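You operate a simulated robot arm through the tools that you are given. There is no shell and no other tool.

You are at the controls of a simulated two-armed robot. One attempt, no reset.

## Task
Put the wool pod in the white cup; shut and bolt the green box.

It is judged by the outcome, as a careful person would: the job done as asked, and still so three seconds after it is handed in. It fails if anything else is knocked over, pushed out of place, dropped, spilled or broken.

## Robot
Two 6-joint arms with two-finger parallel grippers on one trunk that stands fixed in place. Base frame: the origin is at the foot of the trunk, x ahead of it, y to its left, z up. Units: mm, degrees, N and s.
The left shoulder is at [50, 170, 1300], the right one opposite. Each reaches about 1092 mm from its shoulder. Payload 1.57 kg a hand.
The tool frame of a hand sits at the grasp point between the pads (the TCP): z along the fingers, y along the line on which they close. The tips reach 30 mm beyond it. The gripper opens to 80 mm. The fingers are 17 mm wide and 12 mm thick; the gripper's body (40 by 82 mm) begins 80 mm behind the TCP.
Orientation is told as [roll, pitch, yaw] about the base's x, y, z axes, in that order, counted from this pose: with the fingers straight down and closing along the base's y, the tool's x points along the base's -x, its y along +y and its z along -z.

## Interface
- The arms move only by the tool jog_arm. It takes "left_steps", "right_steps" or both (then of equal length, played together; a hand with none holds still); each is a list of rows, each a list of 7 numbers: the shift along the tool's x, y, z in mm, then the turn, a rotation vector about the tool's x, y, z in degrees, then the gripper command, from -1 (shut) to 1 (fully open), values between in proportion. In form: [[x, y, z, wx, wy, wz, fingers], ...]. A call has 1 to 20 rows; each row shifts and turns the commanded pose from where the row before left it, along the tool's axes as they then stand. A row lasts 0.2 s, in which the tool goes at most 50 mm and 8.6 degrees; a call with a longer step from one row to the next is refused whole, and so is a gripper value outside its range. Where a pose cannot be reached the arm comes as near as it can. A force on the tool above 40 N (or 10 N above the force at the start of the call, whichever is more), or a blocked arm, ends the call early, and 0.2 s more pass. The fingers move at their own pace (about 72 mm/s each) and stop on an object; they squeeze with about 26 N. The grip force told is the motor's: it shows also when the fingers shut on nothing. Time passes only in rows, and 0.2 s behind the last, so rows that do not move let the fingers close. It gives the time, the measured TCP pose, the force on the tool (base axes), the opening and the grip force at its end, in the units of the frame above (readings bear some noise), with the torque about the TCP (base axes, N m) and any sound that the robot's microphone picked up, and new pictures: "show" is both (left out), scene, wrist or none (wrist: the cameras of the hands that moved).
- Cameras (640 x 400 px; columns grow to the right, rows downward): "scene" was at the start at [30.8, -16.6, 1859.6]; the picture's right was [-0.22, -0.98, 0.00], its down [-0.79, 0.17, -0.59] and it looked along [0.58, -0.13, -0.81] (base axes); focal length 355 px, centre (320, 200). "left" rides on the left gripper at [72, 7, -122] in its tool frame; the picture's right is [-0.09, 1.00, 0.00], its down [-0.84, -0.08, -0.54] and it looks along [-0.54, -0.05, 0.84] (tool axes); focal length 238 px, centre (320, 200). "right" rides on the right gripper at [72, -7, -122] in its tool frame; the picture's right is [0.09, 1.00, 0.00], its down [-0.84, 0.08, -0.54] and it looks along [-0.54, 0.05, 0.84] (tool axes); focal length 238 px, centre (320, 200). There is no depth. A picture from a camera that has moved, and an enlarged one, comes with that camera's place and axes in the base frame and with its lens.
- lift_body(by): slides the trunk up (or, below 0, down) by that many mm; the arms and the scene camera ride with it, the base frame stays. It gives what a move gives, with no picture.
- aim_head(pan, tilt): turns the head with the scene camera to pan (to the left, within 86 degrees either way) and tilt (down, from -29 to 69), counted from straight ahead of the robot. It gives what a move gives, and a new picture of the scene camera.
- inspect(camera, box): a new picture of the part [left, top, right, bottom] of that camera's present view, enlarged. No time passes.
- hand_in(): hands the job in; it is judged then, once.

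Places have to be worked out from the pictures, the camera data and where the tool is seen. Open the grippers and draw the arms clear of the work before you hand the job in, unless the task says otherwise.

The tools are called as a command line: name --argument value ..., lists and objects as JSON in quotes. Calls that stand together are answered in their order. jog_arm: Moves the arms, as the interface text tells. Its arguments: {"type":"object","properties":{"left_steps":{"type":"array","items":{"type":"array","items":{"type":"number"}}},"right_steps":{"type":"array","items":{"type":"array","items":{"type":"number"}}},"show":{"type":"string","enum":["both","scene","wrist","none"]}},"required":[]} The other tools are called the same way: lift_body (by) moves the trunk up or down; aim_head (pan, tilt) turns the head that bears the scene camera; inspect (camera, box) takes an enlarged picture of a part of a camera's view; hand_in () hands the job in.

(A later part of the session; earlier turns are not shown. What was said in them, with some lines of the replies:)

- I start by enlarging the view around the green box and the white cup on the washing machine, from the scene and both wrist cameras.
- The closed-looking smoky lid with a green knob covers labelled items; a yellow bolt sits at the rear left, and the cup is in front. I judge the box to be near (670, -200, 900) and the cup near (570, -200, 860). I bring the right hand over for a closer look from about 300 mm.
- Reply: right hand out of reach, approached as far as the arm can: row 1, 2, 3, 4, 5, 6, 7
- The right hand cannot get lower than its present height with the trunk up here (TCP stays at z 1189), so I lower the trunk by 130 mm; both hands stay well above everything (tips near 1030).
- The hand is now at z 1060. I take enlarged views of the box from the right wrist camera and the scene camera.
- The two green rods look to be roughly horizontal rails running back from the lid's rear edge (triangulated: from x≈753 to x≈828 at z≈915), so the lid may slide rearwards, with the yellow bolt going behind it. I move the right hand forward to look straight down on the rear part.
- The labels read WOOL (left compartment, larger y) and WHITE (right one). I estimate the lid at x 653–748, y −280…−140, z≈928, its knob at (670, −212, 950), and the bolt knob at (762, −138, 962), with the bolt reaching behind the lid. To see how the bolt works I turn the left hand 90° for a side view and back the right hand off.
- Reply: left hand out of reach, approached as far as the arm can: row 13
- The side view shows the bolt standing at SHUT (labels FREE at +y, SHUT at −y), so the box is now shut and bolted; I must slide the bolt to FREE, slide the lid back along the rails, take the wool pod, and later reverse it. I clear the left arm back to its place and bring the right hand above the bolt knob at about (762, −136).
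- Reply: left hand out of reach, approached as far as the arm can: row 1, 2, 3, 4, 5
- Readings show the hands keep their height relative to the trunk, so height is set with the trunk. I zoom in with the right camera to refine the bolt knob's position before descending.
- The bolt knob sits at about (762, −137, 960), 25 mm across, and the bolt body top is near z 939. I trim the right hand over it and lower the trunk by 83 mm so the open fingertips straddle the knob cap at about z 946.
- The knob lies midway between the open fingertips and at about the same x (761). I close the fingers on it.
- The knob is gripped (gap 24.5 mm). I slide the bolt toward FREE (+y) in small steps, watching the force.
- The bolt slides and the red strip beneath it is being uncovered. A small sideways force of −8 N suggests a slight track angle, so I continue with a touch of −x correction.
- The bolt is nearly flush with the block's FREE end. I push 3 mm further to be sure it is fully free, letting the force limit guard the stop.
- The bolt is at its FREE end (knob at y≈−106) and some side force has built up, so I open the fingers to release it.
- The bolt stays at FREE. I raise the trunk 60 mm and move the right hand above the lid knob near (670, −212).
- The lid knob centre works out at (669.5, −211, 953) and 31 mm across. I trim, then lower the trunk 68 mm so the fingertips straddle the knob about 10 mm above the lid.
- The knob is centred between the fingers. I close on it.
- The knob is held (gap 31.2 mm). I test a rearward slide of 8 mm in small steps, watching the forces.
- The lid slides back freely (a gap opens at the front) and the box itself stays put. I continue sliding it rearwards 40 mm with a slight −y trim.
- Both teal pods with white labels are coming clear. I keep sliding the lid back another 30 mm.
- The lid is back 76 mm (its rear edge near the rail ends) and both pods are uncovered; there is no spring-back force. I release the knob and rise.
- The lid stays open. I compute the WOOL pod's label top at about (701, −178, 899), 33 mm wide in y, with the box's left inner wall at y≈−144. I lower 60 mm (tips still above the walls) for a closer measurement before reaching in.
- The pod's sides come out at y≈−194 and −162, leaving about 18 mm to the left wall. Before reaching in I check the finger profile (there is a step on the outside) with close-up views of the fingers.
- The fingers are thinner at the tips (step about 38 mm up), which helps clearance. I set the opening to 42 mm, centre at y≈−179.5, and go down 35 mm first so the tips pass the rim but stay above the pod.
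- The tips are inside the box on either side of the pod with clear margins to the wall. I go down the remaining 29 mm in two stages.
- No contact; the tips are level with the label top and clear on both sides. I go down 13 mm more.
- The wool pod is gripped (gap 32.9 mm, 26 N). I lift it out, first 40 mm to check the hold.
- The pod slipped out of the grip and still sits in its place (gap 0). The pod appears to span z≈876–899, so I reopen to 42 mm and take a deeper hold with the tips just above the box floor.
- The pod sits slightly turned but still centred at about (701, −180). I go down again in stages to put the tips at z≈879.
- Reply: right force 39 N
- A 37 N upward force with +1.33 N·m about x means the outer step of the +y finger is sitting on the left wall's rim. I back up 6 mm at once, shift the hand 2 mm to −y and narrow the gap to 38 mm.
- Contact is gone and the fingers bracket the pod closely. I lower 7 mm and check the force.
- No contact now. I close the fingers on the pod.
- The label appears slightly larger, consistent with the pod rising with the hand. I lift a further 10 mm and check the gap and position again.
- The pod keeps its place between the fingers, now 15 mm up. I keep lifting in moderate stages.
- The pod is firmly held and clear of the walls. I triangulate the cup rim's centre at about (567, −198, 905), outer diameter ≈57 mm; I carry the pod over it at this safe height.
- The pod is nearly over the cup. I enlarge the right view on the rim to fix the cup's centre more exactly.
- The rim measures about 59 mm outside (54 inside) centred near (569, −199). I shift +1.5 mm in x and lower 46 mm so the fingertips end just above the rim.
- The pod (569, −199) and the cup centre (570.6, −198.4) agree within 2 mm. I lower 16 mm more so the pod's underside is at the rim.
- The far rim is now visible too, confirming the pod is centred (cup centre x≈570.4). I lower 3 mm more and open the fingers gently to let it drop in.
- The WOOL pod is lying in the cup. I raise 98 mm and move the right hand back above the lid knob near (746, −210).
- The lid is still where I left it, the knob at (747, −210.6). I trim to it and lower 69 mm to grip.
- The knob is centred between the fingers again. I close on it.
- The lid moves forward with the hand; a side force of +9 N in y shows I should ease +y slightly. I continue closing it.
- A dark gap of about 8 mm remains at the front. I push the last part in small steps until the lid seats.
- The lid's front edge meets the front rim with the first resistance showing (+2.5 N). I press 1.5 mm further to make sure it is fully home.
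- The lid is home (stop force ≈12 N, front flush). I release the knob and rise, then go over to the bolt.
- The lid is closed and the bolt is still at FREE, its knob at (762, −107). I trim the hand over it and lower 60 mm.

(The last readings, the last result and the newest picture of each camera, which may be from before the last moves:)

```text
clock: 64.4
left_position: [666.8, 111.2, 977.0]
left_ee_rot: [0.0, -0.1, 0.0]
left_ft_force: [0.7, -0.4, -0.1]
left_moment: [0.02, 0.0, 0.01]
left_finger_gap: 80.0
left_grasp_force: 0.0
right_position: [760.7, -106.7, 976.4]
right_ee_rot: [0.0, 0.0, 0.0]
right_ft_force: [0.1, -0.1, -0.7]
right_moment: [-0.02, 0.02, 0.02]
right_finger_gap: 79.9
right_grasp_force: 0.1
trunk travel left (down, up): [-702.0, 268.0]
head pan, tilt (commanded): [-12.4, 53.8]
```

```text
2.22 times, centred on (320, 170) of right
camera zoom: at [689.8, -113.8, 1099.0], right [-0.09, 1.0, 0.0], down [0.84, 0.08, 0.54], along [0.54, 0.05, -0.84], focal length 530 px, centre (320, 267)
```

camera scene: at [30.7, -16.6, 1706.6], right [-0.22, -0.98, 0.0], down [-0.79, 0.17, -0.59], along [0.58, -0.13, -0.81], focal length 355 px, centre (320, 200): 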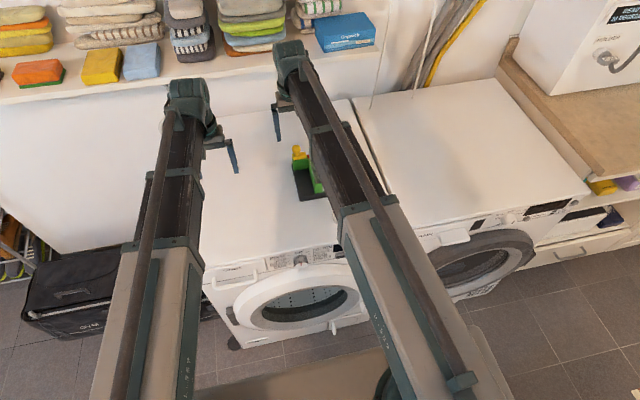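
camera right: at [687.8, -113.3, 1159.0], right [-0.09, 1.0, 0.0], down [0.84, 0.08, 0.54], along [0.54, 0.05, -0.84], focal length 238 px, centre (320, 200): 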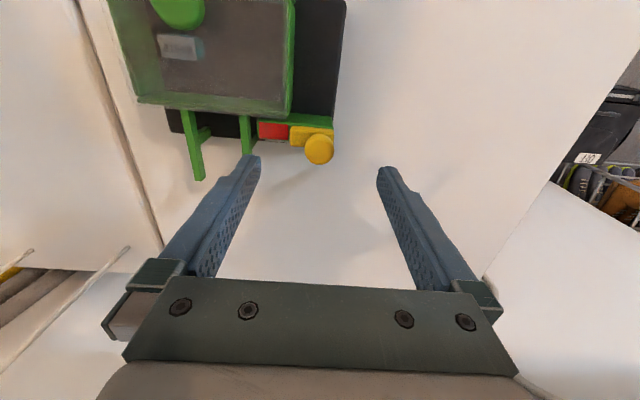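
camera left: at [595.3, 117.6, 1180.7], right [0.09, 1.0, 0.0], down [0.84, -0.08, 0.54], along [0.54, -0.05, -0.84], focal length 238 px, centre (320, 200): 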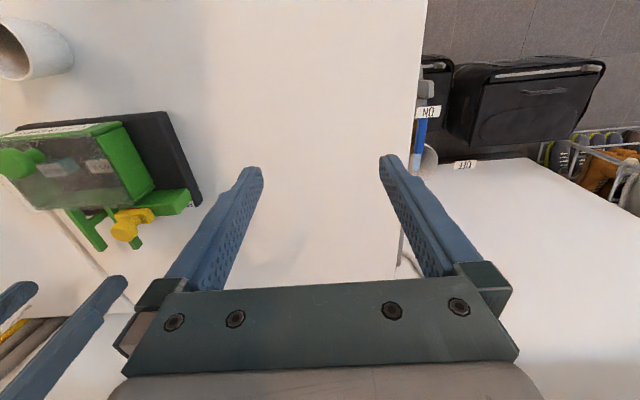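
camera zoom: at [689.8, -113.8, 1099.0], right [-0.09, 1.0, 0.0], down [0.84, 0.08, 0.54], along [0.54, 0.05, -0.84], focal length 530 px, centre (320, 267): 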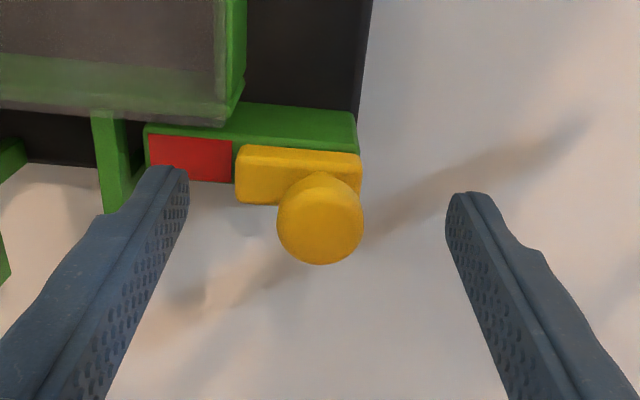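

The bolt knob is centred between the fingertips. I close on it and begin sliding toward SHUT (−y).

jog_arm --right_steps '[[0, 0, 0, 0, 0, 0, -1], [0, 0, 0, 0, 0, 0, -1], [0, 0, 0, 0, 0, 0, -1], [0, 0, 0, 0, 0, 0, -1]]' --show "none"

jog_arm --right_steps '[[0, -4, 0, 0, 0, 0, -1], [0, -5, 0, 0, 0, 0, -1], [0, -5, 0, 0, 0, 0, -1], [0, -4, 0, 0, 0, 0, -1]]' --show "wrist"

```text
clock: 65.4
left_position: [667.0, 110.2, 975.8]
left_ee_rot: [-0.1, 0.0, 0.0]
left_ft_force: [0.3, -0.3, 0.1]
left_moment: [-0.03, 0.03, 0.01]
left_finger_gap: 80.0
left_grasp_force: 0.0
right_position: [761.0, -106.2, 976.9]
right_ee_rot: [0.0, 0.0, 0.1]
right_ft_force: [0.2, -0.2, 0.6]
right_moment: [-0.02, -0.01, 0.01]
right_finger_gap: 24.7
right_grasp_force: 26.1
trunk travel left (down, up): [-702.0, 268.0]
head pan, tilt (commanded): [-12.4, 53.8]
```

```text
clock: 66.4
left_position: [665.9, 110.7, 976.4]
left_ee_rot: [0.0, 0.0, 0.0]
left_ft_force: [0.5, -0.3, 0.5]
left_moment: [-0.02, 0.03, 0.0]
left_finger_gap: 80.1
left_grasp_force: 0.1
right_position: [761.0, -124.0, 977.1]
right_ee_rot: [0.0, -0.1, 0.0]
right_ft_force: [-5.1, -0.3, -0.8]
right_moment: [0.01, 0.24, -0.05]
right_finger_gap: 24.7
right_grasp_force: 26.0
trunk travel left (down, up): [-702.0, 268.0]
head pan, tilt (commanded): [-12.4, 53.8]
camera right: at [690.1, -131.9, 1099.0], right [-0.09, 1.0, 0.0], down [0.84, 0.08, 0.54], along [0.54, 0.05, -0.84], focal length 238 px, centre (320, 200)
```

right: 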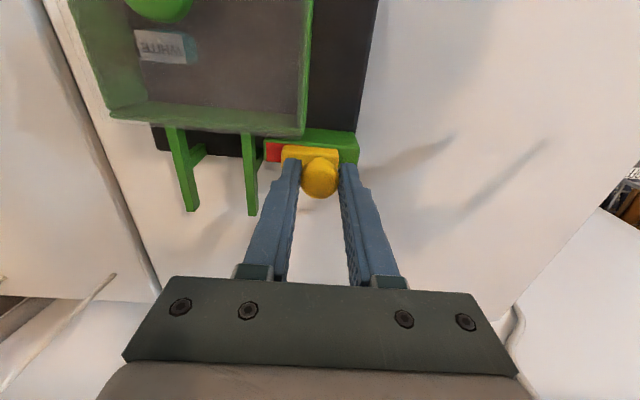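

The bolt slides smoothly behind the lid. I go on toward the SHUT end with small steps.

jog_arm --right_steps '[[0.3, -4, 0, 0, 0, 0, -1], [0.2, -4, 0, 0, 0, 0, -1], [0, -3, 0, 0, 0, 0, -1], [0, -1.5, 0, 0, 0, 0, -1]]' --show "wrist"

inspect --camera "right" --box '[220, 80, 420, 220]'

```text
clock: 67.4
left_position: [666.5, 111.7, 976.0]
left_ee_rot: [0.1, 0.0, -0.1]
left_ft_force: [0.4, -0.1, -0.7]
left_moment: [0.01, 0.0, 0.02]
left_finger_gap: 80.2
left_grasp_force: 0.1
right_position: [761.0, -136.6, 976.6]
right_ee_rot: [0.1, 0.0, 0.0]
right_ft_force: [-1.6, 2.4, -0.1]
right_moment: [0.03, -0.38, -0.02]
right_finger_gap: 24.6
right_grasp_force: 25.7
trunk travel left (down, up): [-702.0, 268.0]
head pan, tilt (commanded): [-12.4, 53.8]
camera right: at [690.0, -143.9, 1098.9], right [-0.09, 1.0, 0.0], down [0.84, 0.08, 0.54], along [0.54, 0.05, -0.84], focal length 238 px, centre (320, 200)
```

right: 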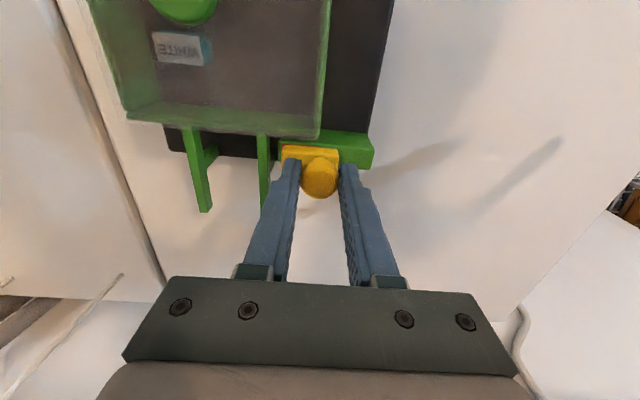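

```text
2.86 times, centred on (320, 150) of right
camera zoom: at [690.0, -143.9, 1098.9], right [-0.09, 1.0, 0.0], down [0.84, 0.08, 0.54], along [0.54, 0.05, -0.84], focal length 681 px, centre (320, 343)
```

zoom: 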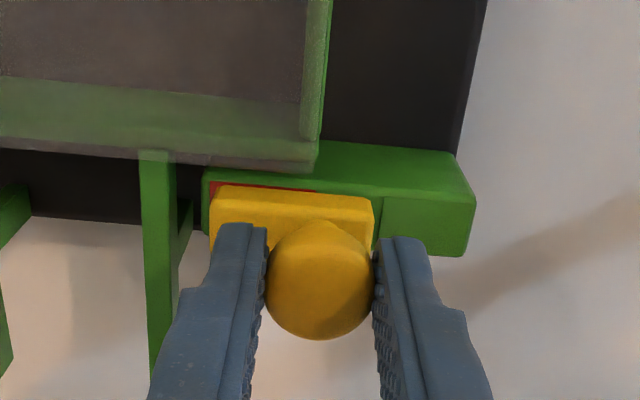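

The bolt is back at its original SHUT position (knob y≈−136.6). I press 1.5 mm more to find the end stop.

jog_arm --right_steps '[[0, -0.8, 0, 0, 0, 0, -1], [0, -0.7, 0, 0, 0, 0, -1]]' --show "wrist"

inspect --camera "right" --box '[220, 80, 420, 220]'

```text
clock: 68.0
left_position: [666.8, 111.8, 975.9]
left_ee_rot: [0.0, 0.0, 0.1]
left_ft_force: [-0.8, -0.9, 0.3]
left_moment: [0.02, 0.02, -0.01]
left_finger_gap: 79.9
left_grasp_force: 0.0
right_position: [760.7, -136.2, 976.9]
right_ee_rot: [-0.1, -0.1, 0.0]
right_ft_force: [1.2, 7.0, 1.1]
right_moment: [0.19, 0.1, -0.02]
right_finger_gap: 24.5
right_grasp_force: 26.2
trunk travel left (down, up): [-702.0, 268.0]
head pan, tilt (commanded): [-12.4, 53.8]
camera right: at [690.0, -144.4, 1099.0], right [-0.09, 1.0, 0.0], down [0.84, 0.08, 0.54], along [0.54, 0.05, -0.84], focal length 238 px, centre (320, 200)
```

right: 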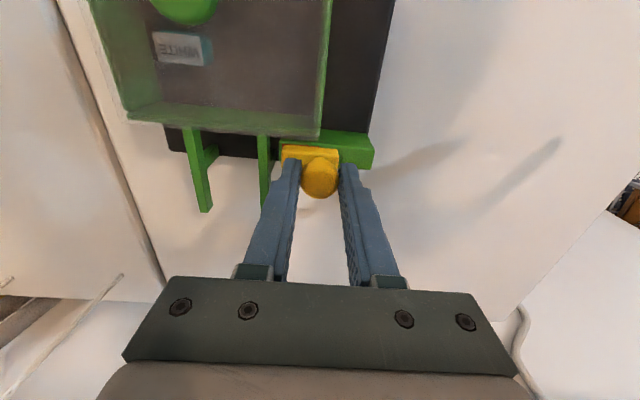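

```text
2.86 times, centred on (320, 150) of right
camera zoom: at [690.0, -144.4, 1099.0], right [-0.09, 1.0, 0.0], down [0.84, 0.08, 0.54], along [0.54, 0.05, -0.84], focal length 681 px, centre (320, 343)
```

zoom: 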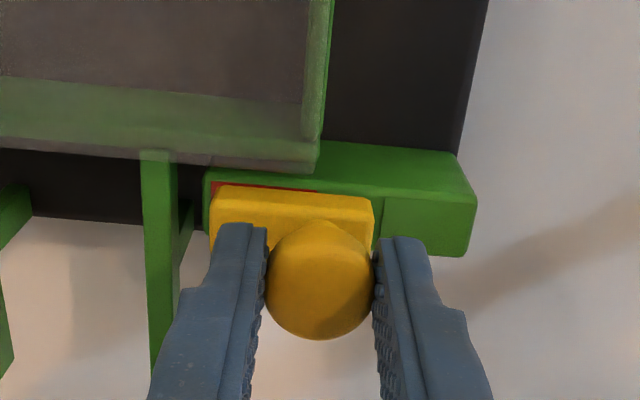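

The bolt no longer advances and 7 N of stop force shows: it is fully at SHUT. I open the fingers and rise.

jog_arm --right_steps '[[0, 0, 0, 0, 0, 0, -0.2], [0, 0, 0, 0, 0, 0, 0.3], [0, 0, 0, 0, 0, 0, 0.8], [0, 0, 0, 0, 0, 0, 0.8]]' --show "none"

lift_body --by 90

inspect --camera "right" --box '[180, 0, 440, 220]'

inspect --camera "left" --box '[0, 0, 240, 240]'

```text
clock: 69.0
left_position: [667.1, 110.7, 976.0]
left_ee_rot: [0.0, 0.0, 0.0]
left_ft_force: [-0.2, 0.4, 0.5]
left_moment: [-0.01, -0.01, 0.03]
left_finger_gap: 80.1
left_grasp_force: 0.1
right_position: [760.8, -137.6, 975.5]
right_ee_rot: [0.0, 0.0, 0.0]
right_ft_force: [-0.3, -0.2, 0.1]
right_moment: [0.0, 0.01, 0.02]
right_finger_gap: 72.1
right_grasp_force: 0.1
trunk travel left (down, up): [-702.0, 268.0]
head pan, tilt (commanded): [-12.4, 53.8]
```

```text
clock: 70.2
left_position: [667.6, 110.6, 1064.6]
left_ee_rot: [0.1, 0.1, -0.1]
left_ft_force: [0.4, 0.1, -0.1]
left_moment: [0.0, -0.03, 0.04]
left_finger_gap: 79.8
left_grasp_force: 0.1
right_position: [760.1, -139.4, 1065.3]
right_ee_rot: [0.0, 0.1, 0.0]
right_ft_force: [-0.3, -0.2, 0.2]
right_moment: [-0.03, 0.02, 0.01]
right_finger_gap: 71.7
right_grasp_force: 0.0
trunk travel left (down, up): [-792.0, 178.0]
head pan, tilt (commanded): [-12.4, 53.8]
```

```text
1.82 times, centred on (310, 110) of right
camera zoom: at [690.0, -145.9, 1188.8], right [-0.09, 1.0, 0.0], down [0.84, 0.08, 0.54], along [0.54, 0.05, -0.84], focal length 433 px, centre (338, 364)
```

zoom: 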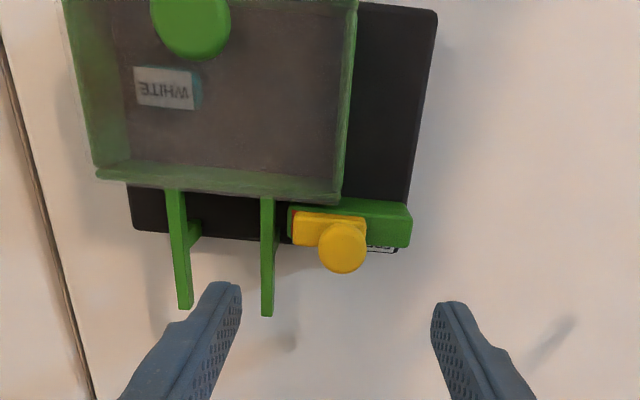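

```text
1.67 times, centred on (120, 120) of left
camera zoom: at [595.1, 117.7, 1187.8], right [0.09, 1.0, 0.0], down [0.84, -0.08, 0.54], along [0.54, -0.05, -0.84], focal length 397 px, centre (653, 333)
```

zoom: 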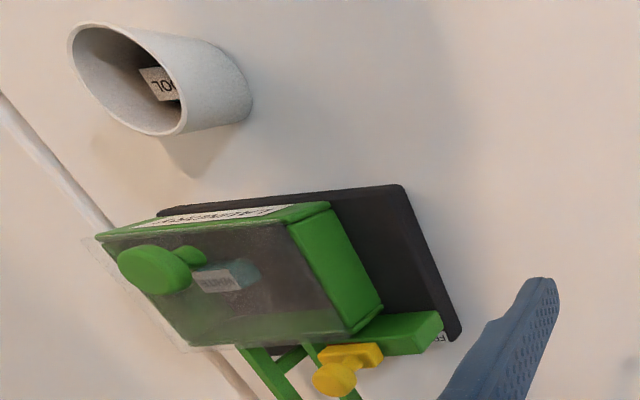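

The bolt remains at SHUT, the lid is closed, and the wool pod is in the cup. I draw the right arm back clear of the work, open, and raise the trunk for a final look.

lift_body --by 60

jog_arm --right_steps '[[35, -30, 0, 0, 0, 0, 1], [35, -30, 0, 0, 0, 0, 1], [35, -30, 0, 0, 0, 0, 1], [35, -30, 0, 0, 0, 0, 1], [35, -30, 0, 0, 0, 0, 1], [35, -30, 0, 0, 0, 0, 1], [35, -30, 0, 0, 0, 0, 1], [35, -30, 0, 0, 0, 0, 1], [35, -30, 0, 0, 0, 0, 1]]' --show "both"

inspect --camera "scene" --box '[270, 120, 390, 240]'

inspect --camera "left" --box '[40, 20, 260, 240]'

```text
clock: 71.2
left_position: [667.6, 111.9, 1126.1]
left_ee_rot: [0.0, 0.1, 0.0]
left_ft_force: [0.8, -0.1, 0.6]
left_moment: [0.01, 0.03, 0.03]
left_finger_gap: 79.8
left_grasp_force: 0.0
right_position: [761.3, -138.2, 1127.0]
right_ee_rot: [-0.1, 0.0, 0.0]
right_ft_force: [0.9, -0.1, -1.3]
right_moment: [-0.01, 0.03, -0.02]
right_finger_gap: 72.0
right_grasp_force: 0.1
trunk travel left (down, up): [-852.0, 118.0]
head pan, tilt (commanded): [-12.4, 53.8]
```

```text
clock: 73.2
left_position: [667.1, 110.8, 1126.3]
left_ee_rot: [0.0, 0.0, 0.0]
left_ft_force: [0.2, -0.3, -1.2]
left_moment: [0.0, -0.02, 0.01]
left_finger_gap: 80.1
left_grasp_force: 0.1
right_position: [446.0, -406.6, 1126.8]
right_ee_rot: [0.0, 0.0, -0.1]
right_ft_force: [0.3, -0.7, 0.5]
right_moment: [0.0, 0.01, -0.05]
right_finger_gap: 79.8
right_grasp_force: 0.1
trunk travel left (down, up): [-852.0, 118.0]
head pan, tilt (commanded): [-12.4, 53.8]
camera scene: at [30.2, -17.0, 1796.7], right [-0.22, -0.98, 0.0], down [-0.79, 0.17, -0.59], along [0.58, -0.13, -0.81], focal length 355 px, centre (320, 200)
camera right: at [375.8, -413.8, 1249.0], right [-0.09, 1.0, 0.0], down [0.84, 0.08, 0.54], along [0.54, 0.05, -0.84], focal length 238 px, centre (320, 200)
```

scene: 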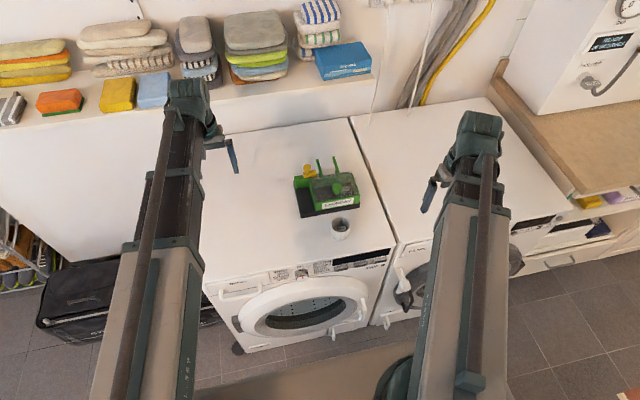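
right: 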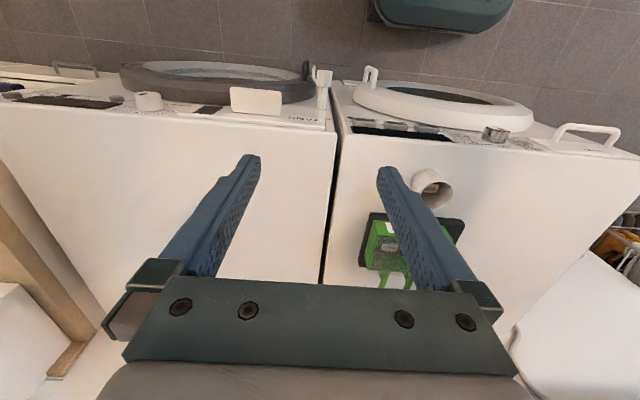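

```text
3.33 times, centred on (330, 180) of scene
camera zoom: at [30.2, -17.0, 1796.7], right [-0.22, -0.98, 0.0], down [-0.79, 0.17, -0.59], along [0.58, -0.13, -0.81], focal length 1184 px, centre (287, 267)
```

zoom: 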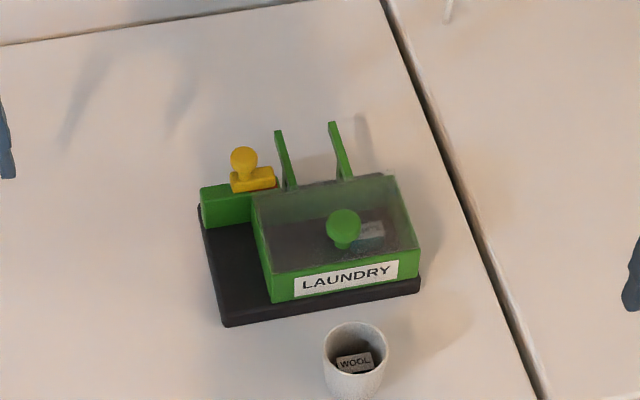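

```text
1.82 times, centred on (150, 130) of left
camera zoom: at [594.3, 117.6, 1248.2], right [0.09, 1.0, 0.0], down [0.84, -0.08, 0.54], along [0.54, -0.05, -0.84], focal length 433 px, centre (629, 327)
```

zoom: 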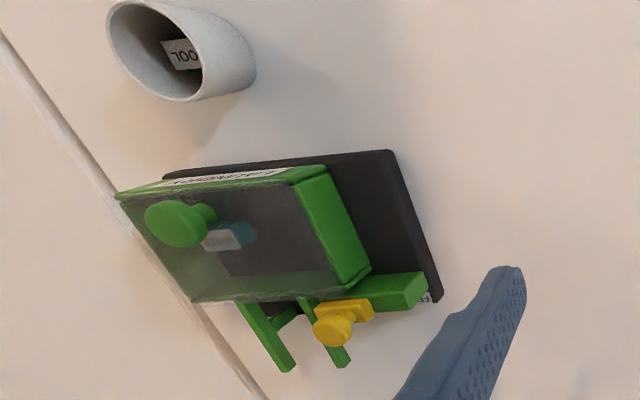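

The final views show the wool pod in the upright white cup, the lid closed with the WHITE pod still inside, and the yellow bolt behind the lid at SHUT. Both grippers are open and clear, so I hand the job in.

hand_in

```text
The job is handed in.
```

The wool pod is in the white cup, and the green box is shut and bolted. The final camera views, taken before hand-in, confirm this.

- **Box:** it was already shut and bolted at the start. I slid the bolt to FREE and the lid back, took the pod out, then closed the lid to its stop and slid the bolt to its SHUT stop.
- **Pod:** the first grip slipped while I was lifting, and the pod dropped back into its place in the box. A deeper grip held, and I released it just above the cup rim so it fell inside.
- **Contact with the box:** one finger pressed on the left rim with about 37 N while I was reaching in. I backed off straight away and saw no shift of the box.
- **Everything else:** the cup stayed upright and the WHITE pod is still in the box. Both grippers are open and the arms are clear.
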